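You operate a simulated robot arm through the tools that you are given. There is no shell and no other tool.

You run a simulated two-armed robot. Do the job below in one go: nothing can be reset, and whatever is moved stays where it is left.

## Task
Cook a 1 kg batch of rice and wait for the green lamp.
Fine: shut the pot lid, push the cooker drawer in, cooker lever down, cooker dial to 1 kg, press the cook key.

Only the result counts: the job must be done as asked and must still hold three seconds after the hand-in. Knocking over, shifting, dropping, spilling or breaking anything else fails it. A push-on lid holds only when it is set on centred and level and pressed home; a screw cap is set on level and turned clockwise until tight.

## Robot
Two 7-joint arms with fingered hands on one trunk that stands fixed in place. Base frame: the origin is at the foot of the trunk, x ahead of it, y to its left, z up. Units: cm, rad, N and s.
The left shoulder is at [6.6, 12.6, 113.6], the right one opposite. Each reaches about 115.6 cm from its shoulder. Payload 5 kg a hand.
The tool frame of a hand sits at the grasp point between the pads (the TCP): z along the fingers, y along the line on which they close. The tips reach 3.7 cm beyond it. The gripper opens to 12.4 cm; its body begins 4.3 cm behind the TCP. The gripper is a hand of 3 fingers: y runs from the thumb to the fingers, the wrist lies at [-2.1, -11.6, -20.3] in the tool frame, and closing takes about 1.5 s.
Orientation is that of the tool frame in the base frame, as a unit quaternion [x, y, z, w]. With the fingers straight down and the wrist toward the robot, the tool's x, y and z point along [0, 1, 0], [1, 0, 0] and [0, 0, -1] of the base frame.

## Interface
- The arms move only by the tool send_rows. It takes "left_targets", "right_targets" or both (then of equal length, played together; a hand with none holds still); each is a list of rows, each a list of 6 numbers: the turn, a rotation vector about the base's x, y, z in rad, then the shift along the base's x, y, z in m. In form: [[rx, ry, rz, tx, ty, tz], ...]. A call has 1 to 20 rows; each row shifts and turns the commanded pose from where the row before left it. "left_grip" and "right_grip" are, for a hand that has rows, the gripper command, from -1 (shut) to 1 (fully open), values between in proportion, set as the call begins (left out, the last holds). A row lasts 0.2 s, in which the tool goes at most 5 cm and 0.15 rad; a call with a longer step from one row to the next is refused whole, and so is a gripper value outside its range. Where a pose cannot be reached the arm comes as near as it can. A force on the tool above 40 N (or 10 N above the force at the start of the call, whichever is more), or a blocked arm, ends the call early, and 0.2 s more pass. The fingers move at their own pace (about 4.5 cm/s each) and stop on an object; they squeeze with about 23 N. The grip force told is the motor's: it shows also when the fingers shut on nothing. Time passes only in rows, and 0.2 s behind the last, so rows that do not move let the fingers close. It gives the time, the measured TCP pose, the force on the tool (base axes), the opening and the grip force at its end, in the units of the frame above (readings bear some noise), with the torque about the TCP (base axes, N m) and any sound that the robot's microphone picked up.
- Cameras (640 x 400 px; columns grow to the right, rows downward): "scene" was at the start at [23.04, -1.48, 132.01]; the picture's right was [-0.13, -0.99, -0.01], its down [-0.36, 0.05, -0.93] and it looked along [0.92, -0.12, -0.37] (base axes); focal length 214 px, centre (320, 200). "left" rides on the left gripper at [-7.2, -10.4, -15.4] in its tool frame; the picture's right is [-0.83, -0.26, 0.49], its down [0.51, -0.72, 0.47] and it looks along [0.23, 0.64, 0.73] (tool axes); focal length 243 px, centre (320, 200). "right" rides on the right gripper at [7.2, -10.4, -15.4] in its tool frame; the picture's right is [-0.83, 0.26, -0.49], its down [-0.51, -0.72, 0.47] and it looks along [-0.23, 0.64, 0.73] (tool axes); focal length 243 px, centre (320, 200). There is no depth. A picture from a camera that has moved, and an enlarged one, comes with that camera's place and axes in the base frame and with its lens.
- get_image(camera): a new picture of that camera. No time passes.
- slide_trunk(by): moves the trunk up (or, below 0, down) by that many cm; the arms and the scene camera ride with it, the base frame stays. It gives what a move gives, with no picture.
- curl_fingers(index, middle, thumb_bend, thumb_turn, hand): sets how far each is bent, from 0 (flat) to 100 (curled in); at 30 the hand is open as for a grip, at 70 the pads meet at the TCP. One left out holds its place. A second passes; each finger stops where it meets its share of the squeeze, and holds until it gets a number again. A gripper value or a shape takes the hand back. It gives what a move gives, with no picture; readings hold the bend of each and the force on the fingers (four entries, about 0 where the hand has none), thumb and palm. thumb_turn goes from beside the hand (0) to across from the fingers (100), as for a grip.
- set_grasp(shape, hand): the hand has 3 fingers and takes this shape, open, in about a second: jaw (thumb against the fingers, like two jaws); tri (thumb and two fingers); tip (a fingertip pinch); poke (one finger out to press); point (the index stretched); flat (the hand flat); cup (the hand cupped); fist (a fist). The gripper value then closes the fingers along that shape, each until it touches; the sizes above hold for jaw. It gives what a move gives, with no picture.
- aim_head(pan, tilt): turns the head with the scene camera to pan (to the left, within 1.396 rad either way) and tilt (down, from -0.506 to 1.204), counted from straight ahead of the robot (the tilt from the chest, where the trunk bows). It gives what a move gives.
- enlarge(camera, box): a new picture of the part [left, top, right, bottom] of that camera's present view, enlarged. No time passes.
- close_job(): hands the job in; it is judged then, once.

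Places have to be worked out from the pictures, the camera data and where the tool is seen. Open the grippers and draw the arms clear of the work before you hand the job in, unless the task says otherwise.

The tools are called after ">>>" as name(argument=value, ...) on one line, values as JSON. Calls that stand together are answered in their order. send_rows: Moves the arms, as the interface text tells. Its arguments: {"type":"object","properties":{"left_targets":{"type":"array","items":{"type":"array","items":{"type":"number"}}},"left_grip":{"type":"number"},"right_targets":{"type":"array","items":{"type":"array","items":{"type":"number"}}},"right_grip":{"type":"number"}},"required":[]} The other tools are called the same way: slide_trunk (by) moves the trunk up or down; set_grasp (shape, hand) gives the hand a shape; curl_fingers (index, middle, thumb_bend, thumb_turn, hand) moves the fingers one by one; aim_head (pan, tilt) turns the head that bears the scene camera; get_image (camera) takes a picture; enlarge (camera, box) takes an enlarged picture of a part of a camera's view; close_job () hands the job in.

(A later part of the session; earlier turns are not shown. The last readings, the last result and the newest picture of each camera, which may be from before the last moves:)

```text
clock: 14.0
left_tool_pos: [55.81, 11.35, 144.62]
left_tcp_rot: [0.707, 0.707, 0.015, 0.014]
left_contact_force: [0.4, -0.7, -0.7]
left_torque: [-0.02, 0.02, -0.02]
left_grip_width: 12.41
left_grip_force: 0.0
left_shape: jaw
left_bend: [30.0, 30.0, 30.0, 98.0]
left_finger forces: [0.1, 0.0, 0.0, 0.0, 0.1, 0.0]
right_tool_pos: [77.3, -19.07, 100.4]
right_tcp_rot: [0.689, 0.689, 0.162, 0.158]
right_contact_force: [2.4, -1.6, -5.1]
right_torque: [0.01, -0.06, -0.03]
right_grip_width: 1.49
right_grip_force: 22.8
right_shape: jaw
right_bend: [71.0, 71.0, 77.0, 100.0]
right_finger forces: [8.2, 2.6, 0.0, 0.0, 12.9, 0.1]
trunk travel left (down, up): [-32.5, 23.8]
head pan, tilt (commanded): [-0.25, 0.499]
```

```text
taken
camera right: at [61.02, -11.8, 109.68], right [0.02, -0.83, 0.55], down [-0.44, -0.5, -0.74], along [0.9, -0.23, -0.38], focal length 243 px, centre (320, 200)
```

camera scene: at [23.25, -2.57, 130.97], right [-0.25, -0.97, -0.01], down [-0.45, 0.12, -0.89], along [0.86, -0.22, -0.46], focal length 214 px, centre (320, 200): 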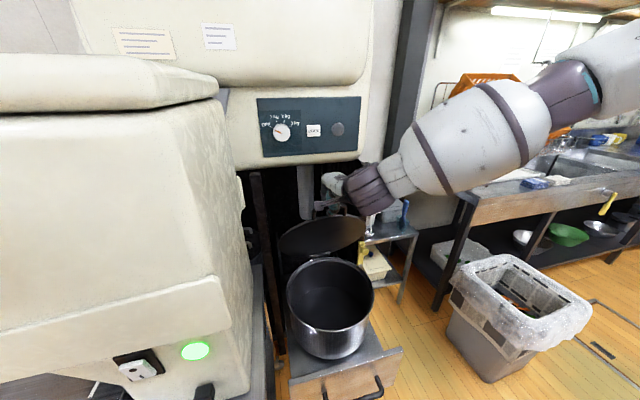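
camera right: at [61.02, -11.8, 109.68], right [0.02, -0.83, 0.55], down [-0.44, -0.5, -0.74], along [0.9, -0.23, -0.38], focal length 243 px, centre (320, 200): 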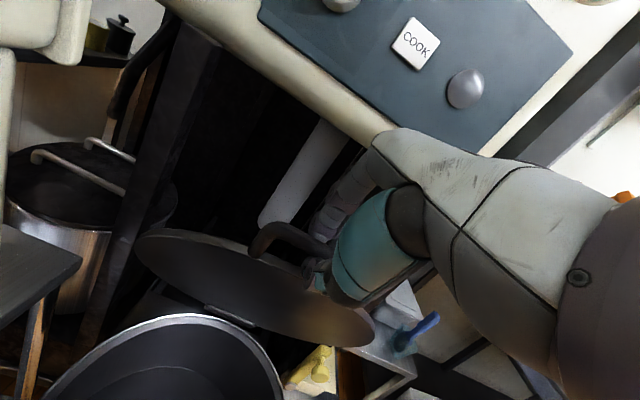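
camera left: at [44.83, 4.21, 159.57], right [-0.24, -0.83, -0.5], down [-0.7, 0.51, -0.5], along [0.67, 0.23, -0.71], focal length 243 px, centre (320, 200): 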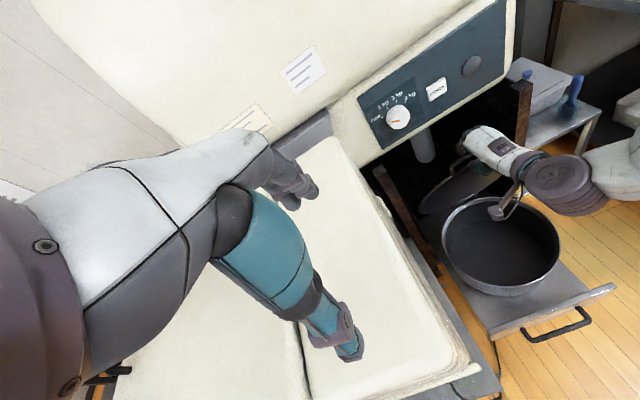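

The lid follows with small forces. I'll continue the arc.

>>> send_rows(right_targets=[[0, 0, 0, -0.0227, 0, -0.0118], [0, 0, 0, -0.0218, 0, -0.0132], [0, 0, 0, -0.0209, 0, -0.0147], [0, 0, 0, -0.0198, 0, -0.0162]])

>>> get_image(camera="scene")

>>> get_image(camera="left")

```text
clock: 15.0
left_tool_pos: [55.91, 11.4, 144.74]
left_tcp_rot: [0.706, 0.708, 0.016, 0.013]
left_contact_force: [0.1, -0.2, 0.0]
left_torque: [-0.04, 0.02, 0.01]
left_grip_width: 12.38
left_grip_force: 0.1
left_shape: jaw
left_bend: [30.0, 30.0, 30.0, 98.0]
left_finger forces: [0.1, 0.0, 0.1, 0.0, 0.1, 0.0]
right_tool_pos: [68.74, -19.07, 94.43]
right_tcp_rot: [0.689, 0.689, 0.161, 0.158]
right_contact_force: [4.9, -2.4, -4.9]
right_torque: [-0.02, -0.1, -0.06]
right_grip_width: 1.45
right_grip_force: 23.3
right_shape: jaw
right_bend: [71.0, 71.0, 78.0, 100.0]
right_finger forces: [8.3, 2.0, 0.0, 0.0, 11.3, 0.0]
trunk travel left (down, up): [-32.5, 23.8]
head pan, tilt (commanded): [-0.25, 0.499]
```

```text
taken
camera scene: at [23.26, -2.58, 130.97], right [-0.25, -0.97, -0.01], down [-0.45, 0.12, -0.89], along [0.86, -0.22, -0.46], focal length 214 px, centre (320, 200)
```

scene: 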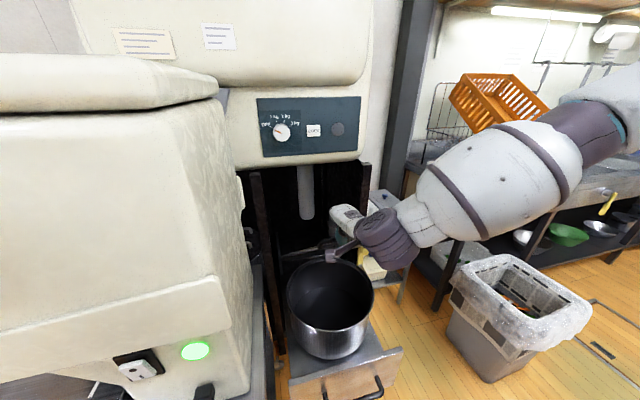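

```text
taken
camera left: at [44.85, 4.18, 159.57], right [-0.24, -0.83, -0.5], down [-0.7, 0.51, -0.5], along [0.67, 0.23, -0.71], focal length 243 px, centre (320, 200)
```

left: 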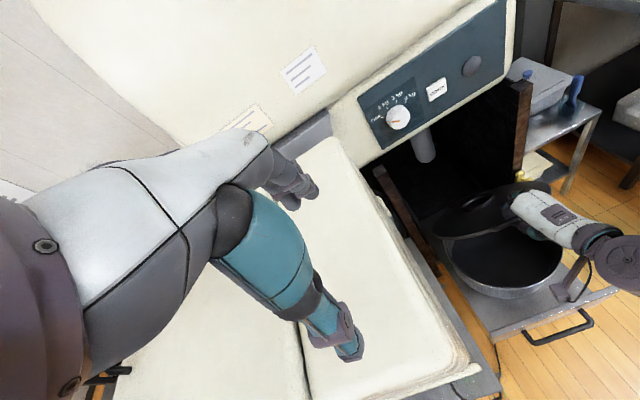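

The lid is about halfway down. I'll continue along the arc, now more downward.

>>> send_rows(right_targets=[[0, 0, 0, -0.0186, 0, -0.0175], [0, 0, 0, -0.0173, 0, -0.0188], [0, 0, 0, -0.016, 0, -0.0199], [0, 0, 0, -0.0145, 0, -0.021]])

>>> get_image(camera="scene")

>>> get_image(camera="right")

>>> get_image(camera="left")

```text
clock: 16.0
left_tool_pos: [55.99, 11.35, 144.73]
left_tcp_rot: [0.707, 0.707, 0.015, 0.014]
left_contact_force: [0.4, 0.5, -0.6]
left_torque: [-0.03, 0.01, 0.03]
left_grip_width: 12.39
left_grip_force: 0.0
left_shape: jaw
left_bend: [30.0, 30.0, 30.0, 98.0]
left_finger forces: [0.0, 0.0, 0.0, 0.1, 0.1, 0.0]
right_tool_pos: [66.88, -19.1, 92.78]
right_tcp_rot: [0.689, 0.689, 0.162, 0.158]
right_contact_force: [4.4, 3.7, -5.3]
right_torque: [0.05, -0.04, -0.01]
right_grip_width: 1.4
right_grip_force: 22.8
right_shape: jaw
right_bend: [71.0, 71.0, 79.0, 100.0]
right_finger forces: [9.0, 1.2, 0.0, 0.0, 9.4, 0.1]
right hand out of reach, approached as far as the arm can: row 2, 3, 4
trunk travel left (down, up): [-32.5, 23.8]
head pan, tilt (commanded): [-0.25, 0.499]
```

```text
taken
camera scene: at [23.25, -2.57, 130.97], right [-0.25, -0.97, -0.01], down [-0.45, 0.12, -0.89], along [0.86, -0.22, -0.46], focal length 214 px, centre (320, 200)
```

scene: 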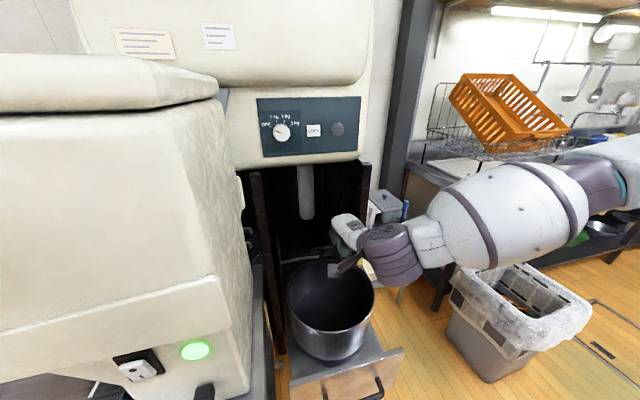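

```text
taken
camera right: at [50.68, -11.7, 102.17], right [0.02, -0.83, 0.55], down [-0.44, -0.5, -0.74], along [0.9, -0.23, -0.38], focal length 243 px, centre (320, 200)
```

right: 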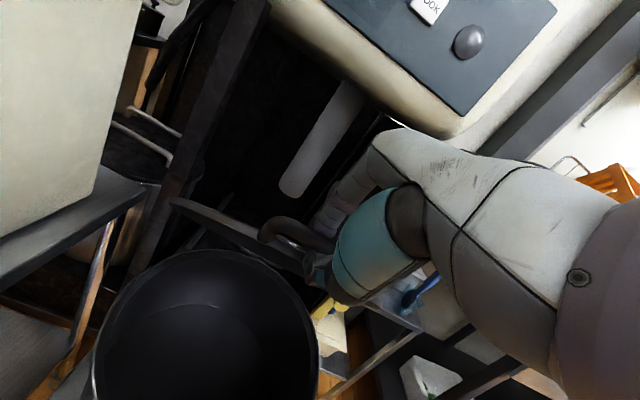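

```text
taken
camera left: at [44.83, 4.16, 159.57], right [-0.24, -0.83, -0.5], down [-0.7, 0.51, -0.5], along [0.67, 0.23, -0.71], focal length 243 px, centre (320, 200)
```

left: 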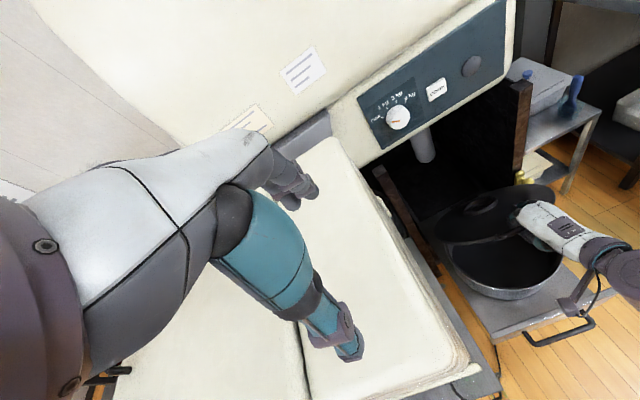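

The arm is too folded to go further at this tilt. I'll turn the hand back toward straight down, which moves the wrist away from the shoulder, while the bar turns in the grip.

>>> send_rows(right_targets=[[0, 0.1, 0, 0, 0, 0], [0, 0.1, 0, 0, 0, 0], [0, 0.1, 0, 0, 0, 0]])

>>> enlarge(camera="right", box=[180, 150, 400, 350])

```text
clock: 16.8
left_tool_pos: [55.96, 11.41, 144.64]
left_tcp_rot: [0.707, 0.707, 0.015, 0.013]
left_contact_force: [1.5, -0.2, 0.7]
left_torque: [-0.01, -0.02, 0.0]
left_grip_width: 12.38
left_grip_force: 0.0
left_shape: jaw
left_bend: [30.0, 30.0, 30.0, 98.0]
left_finger forces: [0.1, 0.1, 0.0, 0.1, 0.1, 0.0]
right_tool_pos: [66.95, -19.1, 92.8]
right_tcp_rot: [0.705, 0.704, 0.058, 0.052]
right_contact_force: [9.2, 4.6, -10.7]
right_torque: [0.05, -0.2, -0.05]
right_grip_width: 1.3
right_grip_force: 22.8
right_shape: jaw
right_bend: [71.0, 71.0, 79.0, 100.0]
right_finger forces: [10.1, 1.8, 0.0, 0.1, 11.0, 0.1]
trunk travel left (down, up): [-32.5, 23.8]
head pan, tilt (commanded): [-0.25, 0.499]
```

```text
2.00 times, centred on (290, 250) of right
camera zoom: at [54.28, -11.79, 106.53], right [0.18, -0.83, 0.52], down [-0.64, -0.5, -0.58], along [0.75, -0.23, -0.63], focal length 485 px, centre (380, 100)
```

zoom: 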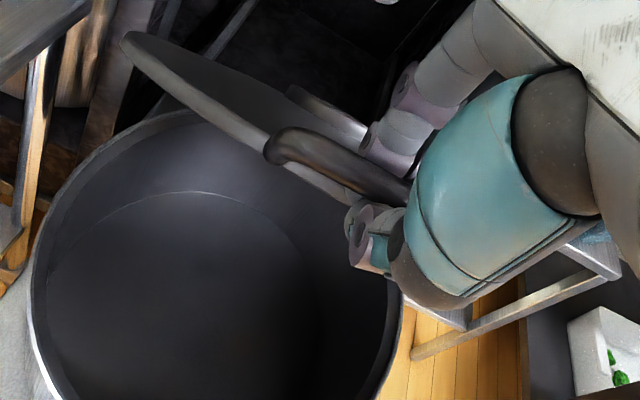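

The force now points toward the hinge, so the bar is being pulled slightly outward. I'll continue down with a small correction toward the hinge.

>>> send_rows(right_targets=[[0, 0.03, 0, -0.014, 0, -0.0225], [0, 0.03, 0, -0.0145, 0, -0.021]])

>>> get_image(camera="left")

>>> get_image(camera="right")

```text
clock: 17.4
left_tool_pos: [55.89, 11.34, 144.56]
left_tcp_rot: [0.707, 0.707, 0.014, 0.014]
left_contact_force: [-0.1, -0.5, -0.9]
left_torque: [-0.01, -0.04, 0.01]
left_grip_width: 12.38
left_grip_force: 0.0
left_shape: jaw
left_bend: [30.0, 30.0, 30.0, 98.0]
left_finger forces: [0.1, 0.0, 0.1, 0.0, 0.1, 0.0]
right_tool_pos: [64.13, -18.96, 88.46]
right_tcp_rot: [0.707, 0.706, 0.035, 0.031]
right_contact_force: [-3.4, 1.1, 1.3]
right_torque: [-0.04, -0.02, -0.03]
right_grip_width: 1.36
right_grip_force: 23.3
right_shape: jaw
right_bend: [71.0, 71.0, 79.0, 100.0]
right_finger forces: [0.1, 2.9, 0.0, 0.0, 0.0, 0.1]
trunk travel left (down, up): [-32.5, 23.8]
head pan, tilt (commanded): [-0.25, 0.499]
```

```text
taken
camera left: at [44.83, 4.15, 159.57], right [-0.24, -0.83, -0.5], down [-0.7, 0.51, -0.5], along [0.67, 0.23, -0.71], focal length 243 px, centre (320, 200)
```

left: 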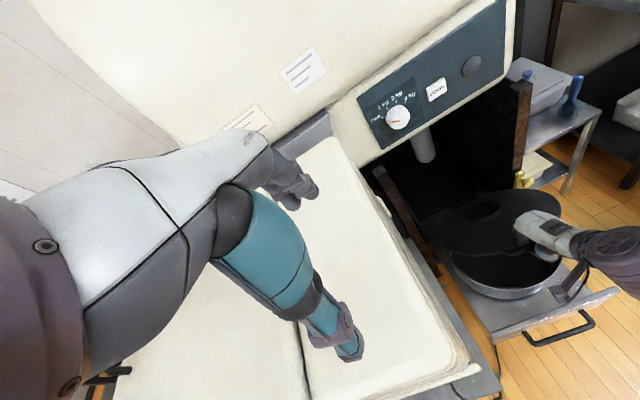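

```text
taken
camera right: at [52.25, -11.74, 102.92], right [0.21, -0.83, 0.51], down [-0.67, -0.5, -0.54], along [0.71, -0.23, -0.67], focal length 243 px, centre (320, 200)
```

right: 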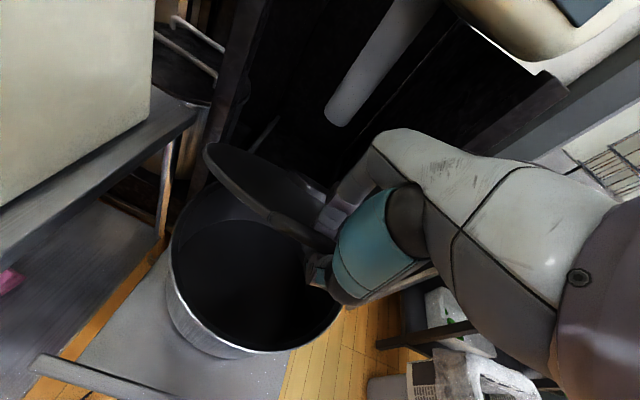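

Forces have dropped almost to zero, including on the thumb. I'll enlarge to see whether the bar is still in the grip.

>>> enlarge(camera="right", box=[190, 120, 400, 320])

>>> enlarge(camera="left", box=[420, 150, 620, 330])

>>> enlarge(camera="scene", box=[260, 180, 440, 360])

```text
2.00 times, centred on (295, 220) of right
camera zoom: at [52.25, -11.74, 102.92], right [0.21, -0.83, 0.51], down [-0.67, -0.5, -0.54], along [0.71, -0.23, -0.67], focal length 485 px, centre (370, 160)
```

zoom: 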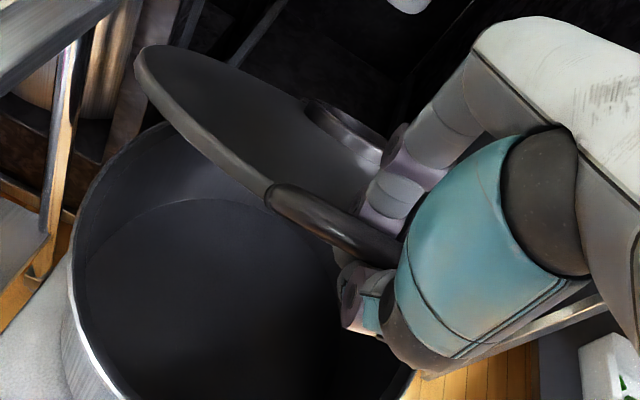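

```text
2.22 times, centred on (520, 240) of left
camera zoom: at [44.83, 4.15, 159.57], right [-0.24, -0.83, -0.5], down [-0.7, 0.51, -0.5], along [0.67, 0.23, -0.71], focal length 539 px, centre (-124, 111)
```

zoom: 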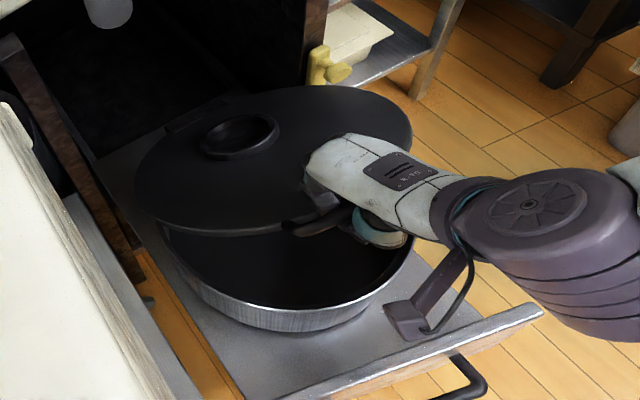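

```text
2.22 times, centred on (350, 270) of scene
camera zoom: at [23.25, -2.59, 130.97], right [-0.25, -0.97, -0.01], down [-0.45, 0.12, -0.89], along [0.86, -0.22, -0.46], focal length 477 px, centre (253, 44)
```

zoom: 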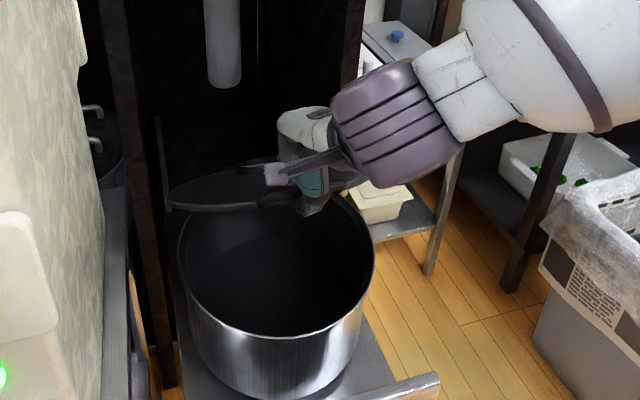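

The bar is still held and the lid is about 55° down; it has a filling collar on top. I'll carry on along the arc.

>>> send_rows(right_targets=[[0, 0.04, 0, -0.0146, 0, -0.0204], [0, 0.04, 0, -0.0129, 0, -0.0216], [0, 0.04, 0, -0.0113, 0, -0.0224]])

>>> enlarge(camera="left", box=[420, 150, 620, 330])

>>> enlarge(camera="right", box=[190, 120, 400, 320])

```text
clock: 18.2
left_tool_pos: [55.89, 11.28, 144.72]
left_tcp_rot: [0.708, 0.706, 0.015, 0.013]
left_contact_force: [0.5, -0.3, 0.2]
left_torque: [0.01, 0.0, -0.01]
left_grip_width: 12.38
left_grip_force: 0.1
left_shape: jaw
left_bend: [30.0, 30.0, 30.0, 98.0]
left_finger forces: [0.1, 0.1, 0.0, 0.1, 0.1, 0.0]
right_tool_pos: [60.31, -18.95, 82.02]
right_tcp_rot: [0.708, 0.706, -0.007, -0.01]
right_contact_force: [-3.0, -4.7, 3.2]
right_torque: [-0.48, -0.68, -0.03]
right_grip_width: 1.37
right_grip_force: 23.4
right_shape: jaw
right_bend: [71.0, 72.0, 77.0, 100.0]
right_finger forces: [0.0, 26.3, 0.1, 0.0, 19.3, 0.0]
trunk travel left (down, up): [-32.5, 23.8]
head pan, tilt (commanded): [-0.25, 0.499]
```

```text
2.22 times, centred on (520, 240) of left
camera zoom: at [44.85, 4.14, 159.57], right [-0.24, -0.83, -0.5], down [-0.7, 0.51, -0.5], along [0.67, 0.23, -0.71], focal length 539 px, centre (-124, 111)
```

zoom: 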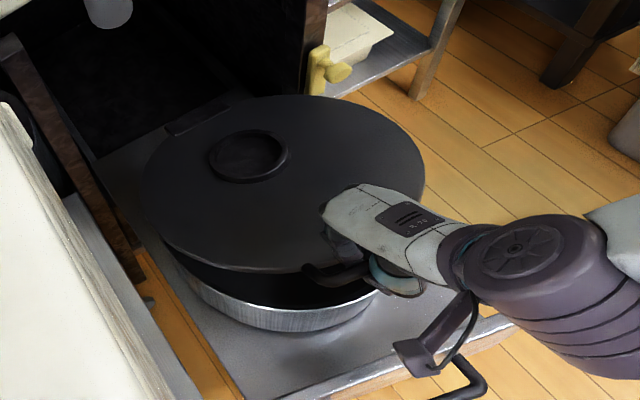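

```text
2.00 times, centred on (295, 220) of right
camera zoom: at [50.27, -11.72, 97.7], right [0.27, -0.83, 0.48], down [-0.73, -0.5, -0.46], along [0.62, -0.23, -0.75], focal length 485 px, centre (370, 160)
```

zoom: 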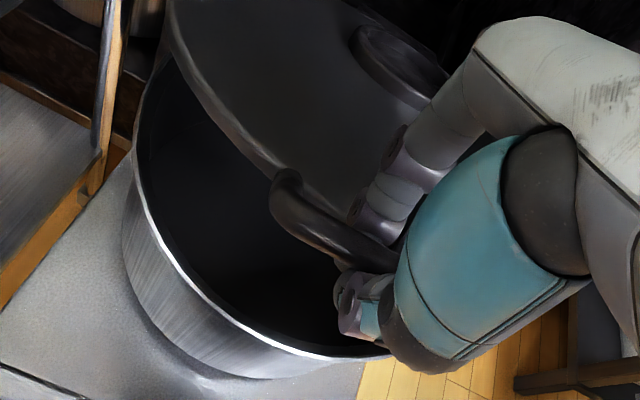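

Going well, with about 25° left. I'll continue two to three more steps down.

>>> send_rows(right_targets=[[0, 0.03, 0, -0.0097, 0, -0.0232], [0, 0.03, 0, -0.0081, 0, -0.0238]])

>>> enlarge(camera="left", box=[420, 150, 620, 330])

>>> enlarge(camera="right", box=[190, 120, 400, 320])

```text
clock: 18.8
left_tool_pos: [56.0, 11.26, 144.68]
left_tcp_rot: [0.707, 0.707, 0.015, 0.014]
left_contact_force: [-0.6, -0.4, -0.7]
left_torque: [0.0, -0.02, -0.04]
left_grip_width: 12.41
left_grip_force: 0.0
left_shape: jaw
left_bend: [30.0, 30.0, 30.0, 98.0]
left_finger forces: [0.1, 0.0, 0.0, 0.1, 0.1, 0.0]
right_tool_pos: [58.66, -18.98, 77.02]
right_tcp_rot: [0.706, 0.707, -0.027, -0.031]
right_contact_force: [-2.3, -2.8, 3.1]
right_torque: [-0.78, -1.54, 0.11]
right_grip_width: 1.27
right_grip_force: 23.0
right_shape: jaw
right_bend: [71.0, 71.0, 76.0, 100.0]
right_finger forces: [9.7, 79.1, 0.0, 0.0, 20.9, 0.0]
trunk travel left (down, up): [-32.5, 23.8]
head pan, tilt (commanded): [-0.25, 0.499]
```

```text
2.22 times, centred on (520, 240) of left
camera zoom: at [44.84, 4.13, 159.56], right [-0.24, -0.83, -0.5], down [-0.7, 0.51, -0.5], along [0.67, 0.23, -0.71], focal length 539 px, centre (-124, 111)
```

zoom: 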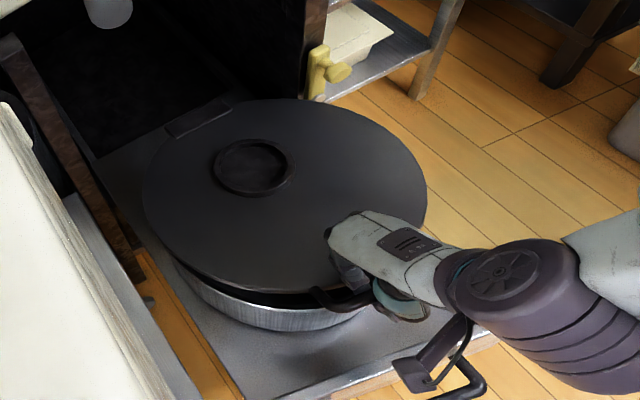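

```text
2.00 times, centred on (295, 220) of right
camera zoom: at [49.51, -11.73, 93.59], right [0.3, -0.83, 0.46], down [-0.76, -0.5, -0.41], along [0.58, -0.23, -0.78], focal length 485 px, centre (370, 160)
```

zoom: 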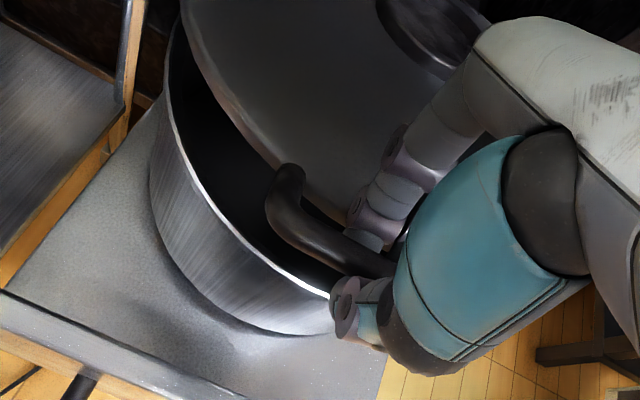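

The middle finger now presses hard (79 N) on the lid edge inside the loop. I'll tilt the hand forward slightly as the lid comes down to relieve it, one small step at a time.

>>> send_rows(right_targets=[[0, -0.1, 0, 0, 0, 0], [0, -0.1, 0, -0.002, 0, -0.006]])

```text
clock: 19.4
left_tool_pos: [55.96, 11.32, 144.69]
left_tcp_rot: [0.707, 0.707, 0.015, 0.014]
left_contact_force: [-0.4, -0.1, -0.7]
left_torque: [0.01, -0.01, 0.01]
left_grip_width: 12.39
left_grip_force: 0.1
left_shape: jaw
left_bend: [30.0, 30.0, 30.0, 98.0]
left_finger forces: [0.0, 0.0, 0.0, 0.0, 0.0, 0.0]
right_tool_pos: [58.41, -19.02, 76.67]
right_tcp_rot: [0.706, 0.705, 0.043, 0.039]
right_contact_force: [-3.2, 0.7, -2.2]
right_torque: [0.02, 0.02, -0.05]
right_grip_width: 1.42
right_grip_force: 23.0
right_shape: jaw
right_bend: [71.0, 71.0, 78.0, 100.0]
right_finger forces: [7.8, 3.6, 0.1, 0.1, 10.9, 0.0]
trunk travel left (down, up): [-32.5, 23.8]
head pan, tilt (commanded): [-0.25, 0.499]
```

That relieved the jam. I'll continue down with the hand tilting along.

>>> send_rows(right_targets=[[0, -0.06, 0, -0.0057, 0, -0.0244], [0, -0.06, 0, -0.0042, 0, -0.0247]])

>>> enlarge(camera="left", box=[420, 150, 620, 330])

>>> enlarge(camera="right", box=[190, 120, 400, 320])

```text
clock: 20.0
left_tool_pos: [55.9, 11.23, 144.73]
left_tcp_rot: [0.706, 0.708, 0.015, 0.013]
left_contact_force: [0.5, -0.4, -0.1]
left_torque: [-0.03, -0.02, -0.02]
left_grip_width: 12.41
left_grip_force: 0.0
left_shape: jaw
left_bend: [30.0, 30.0, 30.0, 98.0]
left_finger forces: [0.0, 0.1, 0.0, 0.0, 0.0, 0.0]
right_tool_pos: [58.33, -19.08, 75.46]
right_tcp_rot: [0.705, 0.705, 0.054, 0.05]
right_contact_force: [1.6, 7.7, -1.3]
right_torque: [0.04, -0.24, -0.02]
right_grip_width: 1.34
right_grip_force: 22.8
right_shape: jaw
right_bend: [71.0, 71.0, 79.0, 100.0]
right_finger forces: [10.1, 13.4, 0.0, 0.0, 10.0, 0.0]
right hand out of reach, approached as far as the arm can: row 1, 2
trunk travel left (down, up): [-32.5, 23.8]
head pan, tilt (commanded): [-0.25, 0.499]
```

```text
2.22 times, centred on (520, 240) of left
camera zoom: at [44.84, 4.13, 159.57], right [-0.24, -0.83, -0.5], down [-0.7, 0.51, -0.5], along [0.67, 0.23, -0.71], focal length 539 px, centre (-124, 111)
```

zoom: 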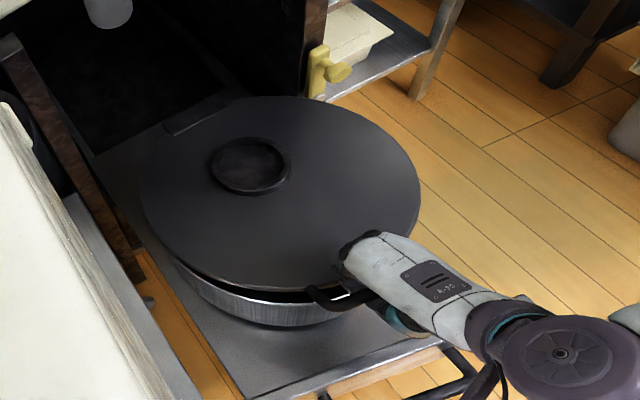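

```text
2.00 times, centred on (295, 220) of right
camera zoom: at [45.64, -11.76, 89.28], right [0.19, -0.83, 0.52], down [-0.64, -0.5, -0.57], along [0.74, -0.23, -0.63], focal length 485 px, centre (370, 160)
```

zoom: 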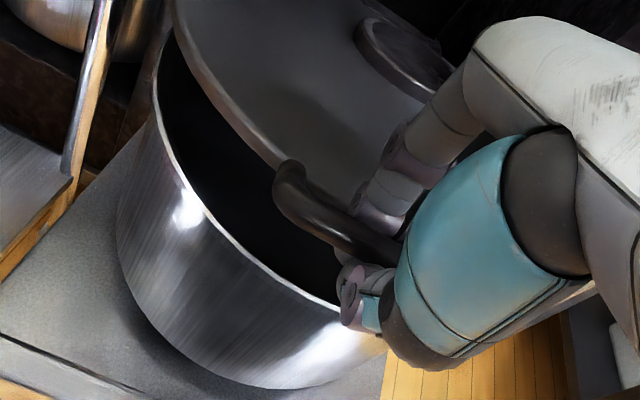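

The limit is wrist-to-shoulder distance, which grows as I go down. I'll step down first without turning, then tilt.

>>> send_rows(right_targets=[[0, 0, 0, -0.004, 0, -0.02], [0, -0.04, 0, -0.0035, 0, -0.02]])

>>> enlarge(camera="left", box=[420, 150, 620, 330])

```text
clock: 20.6
left_tool_pos: [55.82, 11.31, 144.53]
left_tcp_rot: [0.708, 0.706, 0.015, 0.014]
left_contact_force: [0.0, -0.3, 0.9]
left_torque: [0.01, 0.0, -0.05]
left_grip_width: 12.4
left_grip_force: 0.1
left_shape: jaw
left_bend: [30.0, 30.0, 30.0, 98.0]
left_finger forces: [0.1, 0.0, 0.0, 0.1, 0.0, 0.0]
right_tool_pos: [58.29, -18.98, 75.42]
right_tcp_rot: [0.706, 0.704, 0.053, 0.05]
right_contact_force: [2.1, 9.8, -2.6]
right_torque: [-0.01, -0.31, -0.03]
right_grip_width: 1.36
right_grip_force: 23.1
right_shape: jaw
right_bend: [71.0, 71.0, 79.0, 100.0]
right_finger forces: [10.4, 13.9, 0.1, 0.0, 10.0, 0.0]
right hand out of reach, approached as far as the arm can: row 1, 2
trunk travel left (down, up): [-32.5, 23.8]
head pan, tilt (commanded): [-0.25, 0.499]
```

```text
2.22 times, centred on (520, 240) of left
camera zoom: at [44.85, 4.13, 159.57], right [-0.24, -0.83, -0.5], down [-0.7, 0.51, -0.5], along [0.67, 0.23, -0.71], focal length 539 px, centre (-124, 111)
```

zoom: 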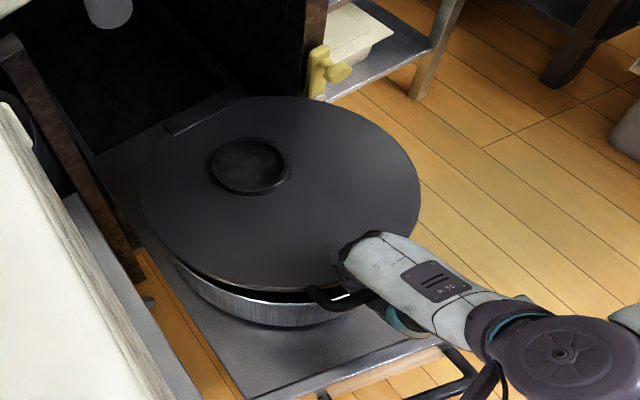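

The arm is stuck at a joint limit, but lowering the trunk carries the hand straight down, which is nearly the arc direction now. I'll lower the trunk 3.5 cm.

>>> slide_trunk(by=-3.5)

>>> enlarge(camera="left", box=[420, 150, 620, 330])

>>> enlarge(camera="right", box=[190, 120, 400, 320])

```text
clock: 21.4
left_tool_pos: [54.49, 10.72, 142.04]
left_tcp_rot: [0.707, 0.707, 0.022, 0.019]
left_contact_force: [-0.7, 0.2, 0.6]
left_torque: [-0.01, -0.01, 0.0]
left_grip_width: 12.39
left_grip_force: 0.0
left_shape: jaw
left_bend: [30.0, 30.0, 30.0, 98.0]
left_finger forces: [0.1, 0.0, 0.0, 0.0, 0.0, 0.1]
right_tool_pos: [57.0, -19.25, 71.16]
right_tcp_rot: [0.705, 0.706, 0.049, 0.041]
right_contact_force: [0.1, 25.2, 0.1]
right_torque: [-0.05, -1.24, 0.08]
right_grip_width: 1.21
right_grip_force: 23.2
right_shape: jaw
right_bend: [71.0, 71.0, 78.0, 100.0]
right_finger forces: [11.9, 67.9, 0.0, 0.0, 14.8, 0.0]
trunk travel left (down, up): [-29.0, 27.3]
head pan, tilt (commanded): [-0.25, 0.499]
```

```text
2.22 times, centred on (520, 240) of left
camera zoom: at [43.08, 3.46, 156.74], right [-0.23, -0.83, -0.51], down [-0.69, 0.51, -0.51], along [0.68, 0.24, -0.69], focal length 539 px, centre (-124, 111)
```

zoom: 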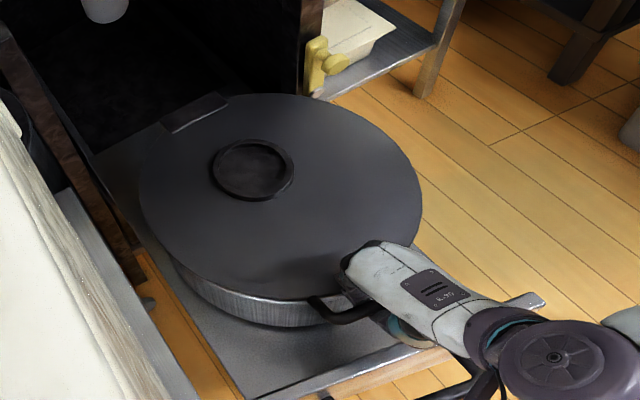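

```text
2.00 times, centred on (295, 220) of right
camera zoom: at [44.73, -12.05, 85.26], right [0.2, -0.84, 0.51], down [-0.66, -0.5, -0.56], along [0.73, -0.22, -0.65], focal length 485 px, centre (370, 160)
```

zoom: 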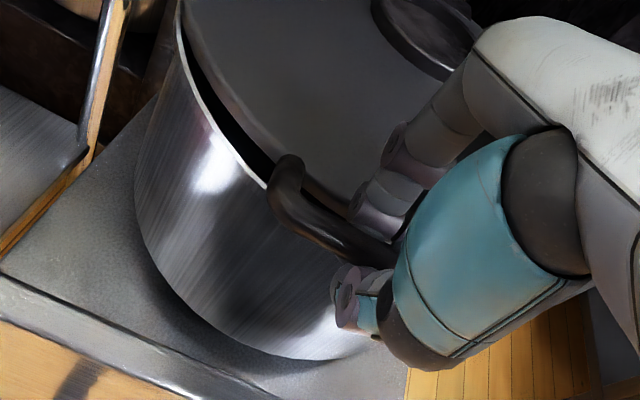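

The lid is within about 10° of shut. I'll open only the thumb so the bar is free, then draw the fingers up out of the loop.

>>> curl_fingers(hand="right", thumb_bend=25)

>>> enlarge(camera="left", box=[420, 150, 620, 330])

>>> enlarge(camera="right", box=[190, 120, 400, 320])

```text
clock: 22.4
left_tool_pos: [54.48, 10.8, 142.01]
left_tcp_rot: [0.706, 0.707, 0.021, 0.018]
left_contact_force: [0.3, 0.8, -0.7]
left_torque: [0.0, 0.01, 0.06]
left_grip_width: 12.4
left_grip_force: 0.0
left_shape: jaw
left_bend: [30.0, 30.0, 30.0, 98.0]
left_finger forces: [0.0, 0.0, 0.1, 0.0, 0.0, 0.0]
right_tool_pos: [57.14, -19.28, 71.19]
right_tcp_rot: [0.707, 0.704, 0.048, 0.041]
right_contact_force: [4.0, 21.2, -1.3]
right_torque: [0.26, -0.57, 0.01]
right_grip_width: 6.61
right_grip_force: 23.2
right_shape: fingers
right_bend: [71.0, 70.0, 25.0, 100.0]
right_finger forces: [9.3, 36.5, 0.1, 0.1, 0.1, 0.1]
trunk travel left (down, up): [-29.0, 27.3]
head pan, tilt (commanded): [-0.25, 0.499]
```

```text
2.22 times, centred on (520, 240) of left
camera zoom: at [43.12, 3.52, 156.73], right [-0.23, -0.83, -0.51], down [-0.69, 0.51, -0.51], along [0.68, 0.24, -0.69], focal length 539 px, centre (-124, 111)
```

zoom: 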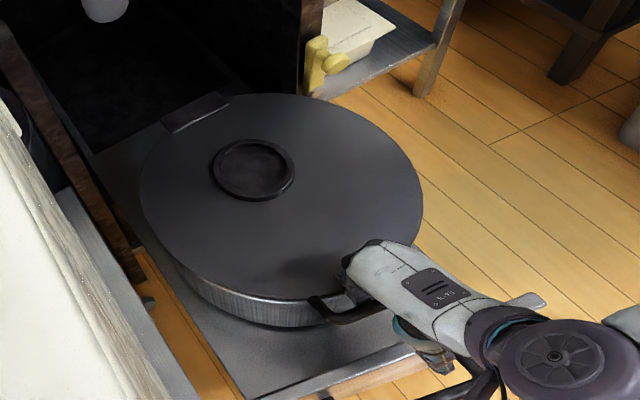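

```text
2.00 times, centred on (295, 220) of right
camera zoom: at [44.77, -12.1, 85.25], right [0.2, -0.83, 0.51], down [-0.66, -0.5, -0.56], along [0.73, -0.23, -0.65], focal length 485 px, centre (370, 160)
```

zoom: 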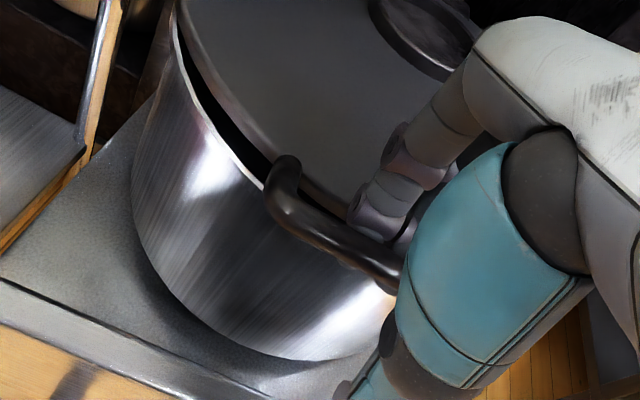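

The lid has not dropped because the curled fingers are still wedged in the loop. I'll straighten the two fingers a bit to free them.

>>> curl_fingers(hand="right", index=58, middle=58)

>>> enlarge(camera="right", box=[190, 120, 400, 320])

```text
clock: 23.4
left_tool_pos: [54.45, 10.83, 142.07]
left_tcp_rot: [0.707, 0.706, 0.021, 0.017]
left_contact_force: [-0.1, 0.0, -0.8]
left_torque: [0.0, -0.02, -0.03]
left_grip_width: 12.39
left_grip_force: 0.0
left_shape: jaw
left_bend: [30.0, 30.0, 30.0, 98.0]
left_finger forces: [0.0, 0.0, 0.1, 0.0, 0.1, 0.0]
right_tool_pos: [57.04, -19.31, 71.09]
right_tcp_rot: [0.706, 0.705, 0.048, 0.042]
right_contact_force: [-0.6, -0.5, 0.5]
right_torque: [-0.02, 0.01, -0.01]
right_grip_width: 9.15
right_grip_force: 0.0
right_shape: fingers
right_bend: [57.0, 57.0, 25.0, 100.0]
right_finger forces: [0.1, 0.0, 0.0, 0.0, 0.0, 0.1]
trunk travel left (down, up): [-29.0, 27.3]
head pan, tilt (commanded): [-0.25, 0.499]
```

```text
2.00 times, centred on (295, 220) of right
camera zoom: at [44.75, -12.08, 85.26], right [0.2, -0.83, 0.51], down [-0.66, -0.5, -0.56], along [0.73, -0.23, -0.65], focal length 485 px, centre (370, 160)
```

zoom: 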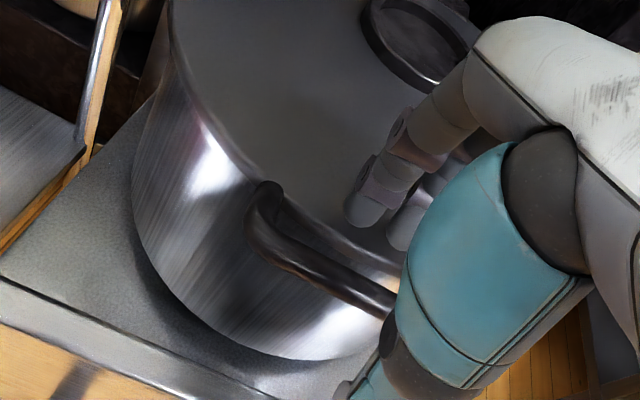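

The lid has come down onto the pot and the fingers are free above it. I'll lift the hand away, back toward straight-down, and look at the lid.

>>> send_rows(right_targets=[[0, 0.05, 0, 0.005, 0, 0.02], [0, 0.05, 0, 0.005, 0, 0.02], [0, 0.05, 0, 0.005, 0, 0.025], [0, 0, 0, 0.005, 0, 0.025], [0, 0, 0, 0.005, 0, 0.025]])

>>> aim_head(pan=-0.25, tilt=0.8)

>>> get_image(camera="scene")

>>> get_image(camera="left")

>>> get_image(camera="right")

```text
clock: 24.8
left_tool_pos: [54.32, 10.81, 142.23]
left_tcp_rot: [0.706, 0.707, 0.022, 0.02]
left_contact_force: [-0.5, -0.1, -0.7]
left_torque: [-0.01, 0.02, 0.01]
left_grip_width: 12.41
left_grip_force: 0.0
left_shape: jaw
left_bend: [30.0, 30.0, 30.0, 98.0]
left_finger forces: [0.1, 0.0, 0.0, 0.1, 0.1, 0.0]
right_tool_pos: [59.25, -19.45, 82.72]
right_tcp_rot: [0.708, 0.706, -0.005, -0.012]
right_contact_force: [-0.6, -0.4, 0.2]
right_torque: [-0.02, -0.02, 0.02]
right_grip_width: 9.15
right_grip_force: 0.1
right_shape: fingers
right_bend: [57.0, 57.0, 25.0, 100.0]
right_finger forces: [0.0, 0.1, 0.0, 0.0, 0.1, 0.1]
trunk travel left (down, up): [-29.0, 27.3]
head pan, tilt (commanded): [-0.25, 0.499]
stopped in row 5 (right hand): the arm was blocked; the commanded pose is now the measured one
```

```text
clock: 25.6
left_tool_pos: [54.39, 10.92, 142.09]
left_tcp_rot: [0.707, 0.706, 0.022, 0.019]
left_contact_force: [-1.3, 0.3, 0.0]
left_torque: [0.01, -0.01, -0.02]
left_grip_width: 12.39
left_grip_force: 0.0
left_shape: jaw
left_bend: [30.0, 30.0, 30.0, 98.0]
left_finger forces: [0.0, 0.1, 0.1, 0.1, 0.0, 0.0]
right_tool_pos: [59.28, -19.51, 82.77]
right_tcp_rot: [0.707, 0.707, -0.006, -0.012]
right_contact_force: [0.2, 0.2, 0.2]
right_torque: [0.01, -0.01, 0.0]
right_grip_width: 9.17
right_grip_force: 0.0
right_shape: fingers
right_bend: [57.0, 57.0, 25.0, 100.0]
right_finger forces: [0.0, 0.0, 0.0, 0.1, 0.0, 0.0]
trunk travel left (down, up): [-29.0, 27.3]
head pan, tilt (commanded): [-0.25, 0.799]
```

```text
taken
camera scene: at [22.09, -2.74, 125.06], right [-0.25, -0.97, -0.01], down [-0.68, 0.18, -0.71], along [0.69, -0.17, -0.7], focal length 214 px, centre (320, 200)
```

scene: 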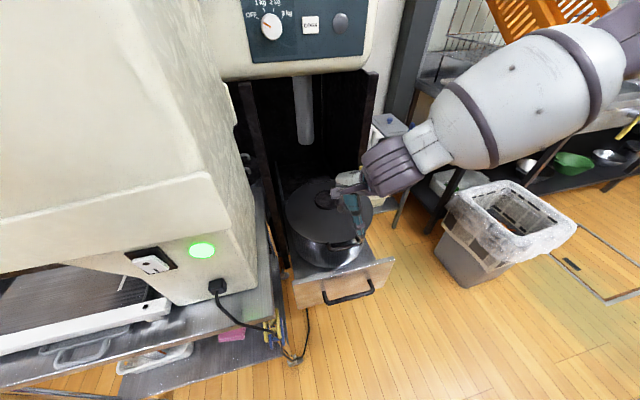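

```text
taken
camera left: at [43.09, 3.69, 156.82], right [-0.23, -0.83, -0.51], down [-0.69, 0.51, -0.51], along [0.68, 0.24, -0.69], focal length 243 px, centre (320, 200)
```

left: 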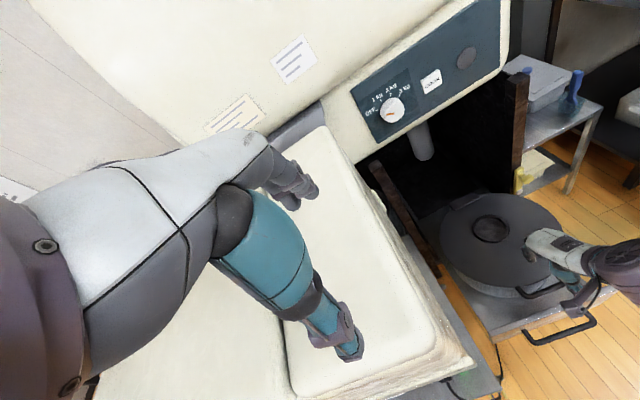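

```text
taken
camera right: at [49.19, -12.23, 98.63], right [0.27, -0.83, 0.48], down [-0.73, -0.5, -0.46], along [0.62, -0.23, -0.75], focal length 243 px, centre (320, 200)
```

right: 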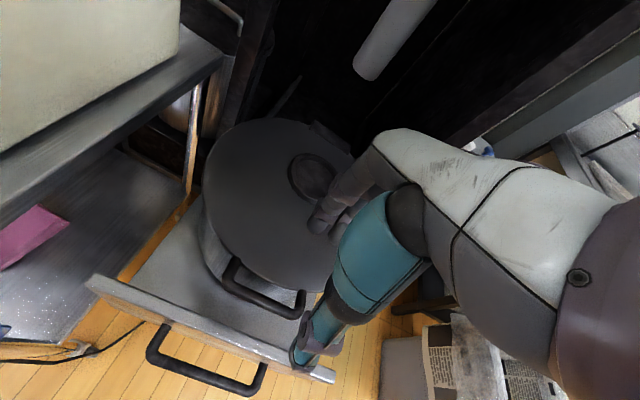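

The lid sits shut on the pot. I'll make a fist and press lightly on the lid's front half to be sure it is fully down.

>>> set_grasp(hand="right", shape="fist")

>>> send_rows(right_targets=[[0, 0, 0, 0.02, 0, 0], [0, 0, 0, 0.02, 0, -0.01], [0, 0, 0, 0.01, 0, -0.02], [0, 0, 0, 0, 0, -0.02]])

>>> get_image(camera="right")

>>> enlarge(camera="scene", box=[240, 140, 420, 320])

```text
clock: 26.5
left_tool_pos: [54.42, 10.98, 142.11]
left_tcp_rot: [0.706, 0.707, 0.022, 0.02]
left_contact_force: [-0.2, -0.2, 0.1]
left_torque: [0.0, 0.01, 0.01]
left_grip_width: 12.37
left_grip_force: 0.1
left_shape: jaw
left_bend: [30.0, 30.0, 30.0, 98.0]
left_finger forces: [0.1, 0.1, 0.0, 0.0, 0.1, 0.0]
right_tool_pos: [59.24, -19.46, 82.89]
right_tcp_rot: [0.707, 0.707, -0.006, -0.012]
right_contact_force: [0.4, -0.8, -0.1]
right_torque: [0.0, -0.01, 0.01]
right_grip_width: 0.0
right_grip_force: 0.2
right_shape: fist
right_bend: [100.0, 100.0, 84.0, 85.0]
right_finger forces: [0.1, 0.0, 0.0, 0.0, 0.0, 0.0]
trunk travel left (down, up): [-29.0, 27.3]
head pan, tilt (commanded): [-0.25, 0.799]
```

```text
clock: 27.7
left_tool_pos: [54.49, 11.0, 142.33]
left_tcp_rot: [0.706, 0.708, 0.023, 0.022]
left_contact_force: [-1.3, 0.2, -0.3]
left_torque: [-0.01, -0.01, -0.05]
left_grip_width: 12.39
left_grip_force: 0.0
left_shape: jaw
left_bend: [30.0, 30.0, 30.0, 98.0]
left_finger forces: [0.0, 0.1, 0.0, 0.0, 0.0, 0.1]
right_tool_pos: [64.49, -19.52, 77.73]
right_tcp_rot: [0.708, 0.706, -0.006, -0.012]
right_contact_force: [-0.4, -0.8, 1.0]
right_torque: [-0.01, 0.01, -0.02]
right_grip_width: 0.01
right_grip_force: 0.0
right_shape: fist
right_bend: [100.0, 100.0, 84.0, 85.0]
right_finger forces: [0.0, 0.1, 0.1, 0.0, 0.1, 0.0]
trunk travel left (down, up): [-29.0, 27.3]
head pan, tilt (commanded): [-0.25, 0.799]
stopped in row 4 (right hand): the arm was blocked; the commanded pose is now the measured one
```

```text
taken
camera right: at [54.51, -12.2, 93.55], right [0.27, -0.84, 0.48], down [-0.74, -0.5, -0.46], along [0.62, -0.23, -0.75], focal length 243 px, centre (320, 200)
```

right: 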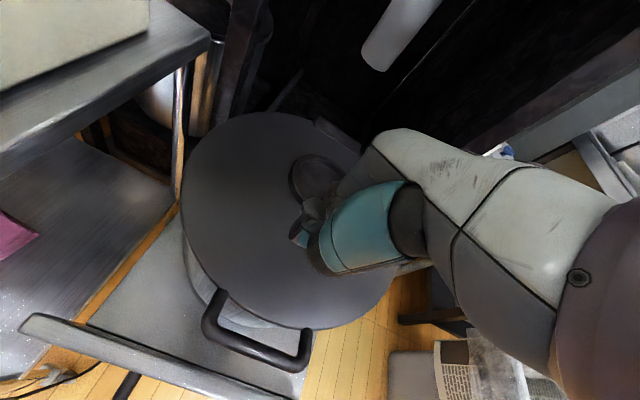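

```text
2.22 times, centred on (330, 230) of scene
camera zoom: at [22.34, -2.77, 124.96], right [-0.25, -0.97, -0.01], down [-0.68, 0.18, -0.71], along [0.69, -0.17, -0.7], focal length 477 px, centre (298, 133)
```

zoom: 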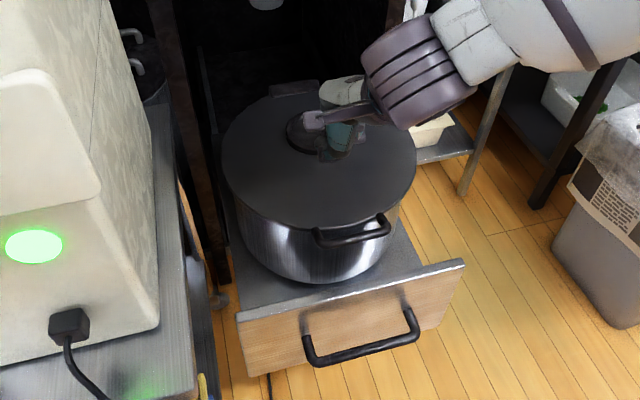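

Nothing touched yet at z=77.7. I'll lower the fist slowly onto the lid until it meets light resistance.

>>> send_rows(right_targets=[[0, 0, 0, 0, 0, -0.015], [0, 0, 0, 0, 0, -0.015], [0, 0, 0, 0, 0, -0.01], [0, 0, 0, 0, 0, -0.01]])

```text
clock: 28.7
left_tool_pos: [54.37, 10.94, 142.27]
left_tcp_rot: [0.707, 0.706, 0.024, 0.02]
left_contact_force: [-0.3, 0.0, 0.4]
left_torque: [0.05, 0.0, 0.06]
left_grip_width: 12.38
left_grip_force: 0.1
left_shape: jaw
left_bend: [30.0, 30.0, 30.0, 98.0]
left_finger forces: [0.1, 0.0, 0.0, 0.0, 0.0, 0.0]
right_tool_pos: [64.62, -19.41, 72.83]
right_tcp_rot: [0.708, 0.706, -0.007, -0.011]
right_contact_force: [-0.6, 0.9, -0.6]
right_torque: [-0.01, -0.01, 0.04]
right_grip_width: 0.0
right_grip_force: 0.0
right_shape: fist
right_bend: [100.0, 100.0, 84.0, 85.0]
right_finger forces: [0.1, 0.0, 0.1, 0.1, 0.0, 0.1]
trunk travel left (down, up): [-29.0, 27.3]
head pan, tilt (commanded): [-0.25, 0.799]
```

No contact yet at z=72.8; I'll keep lowering in small steps.

>>> send_rows(right_targets=[[0, 0, 0, 0, 0, -0.01], [0, 0, 0, 0, 0, -0.01], [0, 0, 0, 0, 0, -0.01], [0, 0, 0, 0, 0, -0.01], [0, 0, 0, 0, 0, -0.01], [0, 0, 0, 0, 0, -0.01]])

>>> enlarge(camera="scene", box=[240, 140, 420, 320])

```text
clock: 30.1
left_tool_pos: [54.4, 11.19, 142.62]
left_tcp_rot: [0.705, 0.708, 0.024, 0.023]
left_contact_force: [0.1, 0.0, -1.0]
left_torque: [0.03, -0.03, -0.02]
left_grip_width: 12.38
left_grip_force: 0.1
left_shape: jaw
left_bend: [30.0, 30.0, 30.0, 98.0]
left_finger forces: [0.0, 0.0, 0.1, 0.0, 0.1, 0.0]
right_tool_pos: [65.38, -19.14, 67.51]
right_tcp_rot: [0.708, 0.707, -0.001, -0.008]
right_contact_force: [4.9, -4.3, 20.6]
right_torque: [0.43, -0.3, -0.14]
right_grip_width: 0.02
right_grip_force: 0.0
right_shape: fist
right_bend: [100.0, 100.0, 88.0, 84.0]
right_finger forces: [0.1, 0.1, 0.1, 0.1, 18.0, 0.0]
trunk travel left (down, up): [-29.0, 27.3]
head pan, tilt (commanded): [-0.25, 0.799]
stopped in row 6 (right hand): the force on the tool passed its limit at 49 N (the readings are from after the stop); the commanded pose is now the measured one
```

```text
2.22 times, centred on (330, 230) of scene
camera zoom: at [22.43, -2.63, 124.97], right [-0.25, -0.97, -0.01], down [-0.68, 0.18, -0.71], along [0.69, -0.17, -0.7], focal length 477 px, centre (298, 133)
```

zoom: 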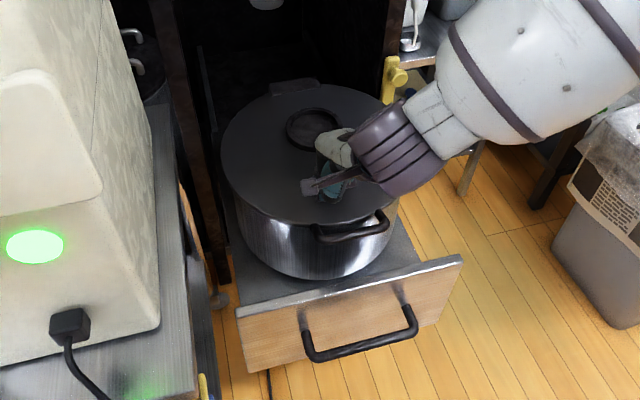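

The lid took about 49 N of pressing and did not move, so it is fully shut. I'll lift off and go around the right side of the pot toward the drawer front.

>>> send_rows(right_targets=[[0, 0, 0, 0, 0, 0.03], [0, 0, 0, 0, 0, 0.03], [0, 0, 0, 0, 0, 0.02], [0, 0, 0, -0.004, -0.045, 0], [0, 0, 0, -0.004, -0.045, 0], [0, 0, 0, -0.004, -0.045, 0], [0, 0, 0, -0.004, -0.045, 0], [0, 0, 0, -0.004, -0.045, 0], [0, 0, 0, -0.004, -0.045, 0], [0, 0, 0, -0.004, -0.045, 0]])

>>> get_image(camera="scene")

>>> get_image(camera="right")

```text
clock: 32.3
left_tool_pos: [54.44, 11.19, 142.44]
left_tcp_rot: [0.707, 0.706, 0.024, 0.024]
left_contact_force: [0.7, 0.3, 0.2]
left_torque: [0.0, -0.01, -0.04]
left_grip_width: 12.38
left_grip_force: 0.0
left_shape: jaw
left_bend: [30.0, 30.0, 30.0, 98.0]
left_finger forces: [0.0, 0.0, 0.1, 0.0, 0.0, 0.0]
right_tool_pos: [62.1, -50.39, 75.31]
right_tcp_rot: [0.708, 0.707, -0.003, -0.01]
right_contact_force: [-1.8, -0.5, 0.0]
right_torque: [0.01, 0.0, -0.02]
right_grip_width: 0.01
right_grip_force: 0.1
right_shape: fist
right_bend: [100.0, 100.0, 84.0, 84.0]
right_finger forces: [0.0, 0.0, 0.1, 0.0, 0.0, 0.1]
trunk travel left (down, up): [-29.0, 27.3]
head pan, tilt (commanded): [-0.25, 0.799]
```

```text
taken
camera scene: at [22.4, -2.45, 125.01], right [-0.25, -0.97, -0.01], down [-0.68, 0.18, -0.71], along [0.69, -0.17, -0.7], focal length 214 px, centre (320, 200)
```

scene: 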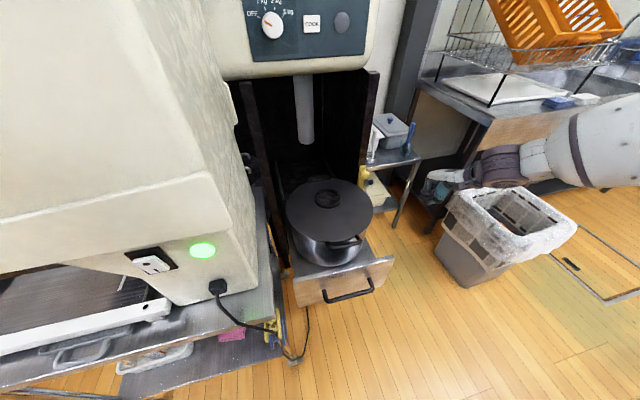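

```text
taken
camera right: at [51.95, -43.24, 90.99], right [0.27, -0.83, 0.48], down [-0.73, -0.5, -0.46], along [0.63, -0.23, -0.75], focal length 243 px, centre (320, 200)
```

right: 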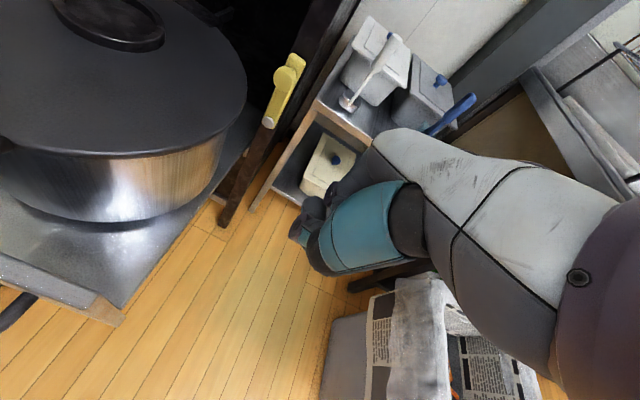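

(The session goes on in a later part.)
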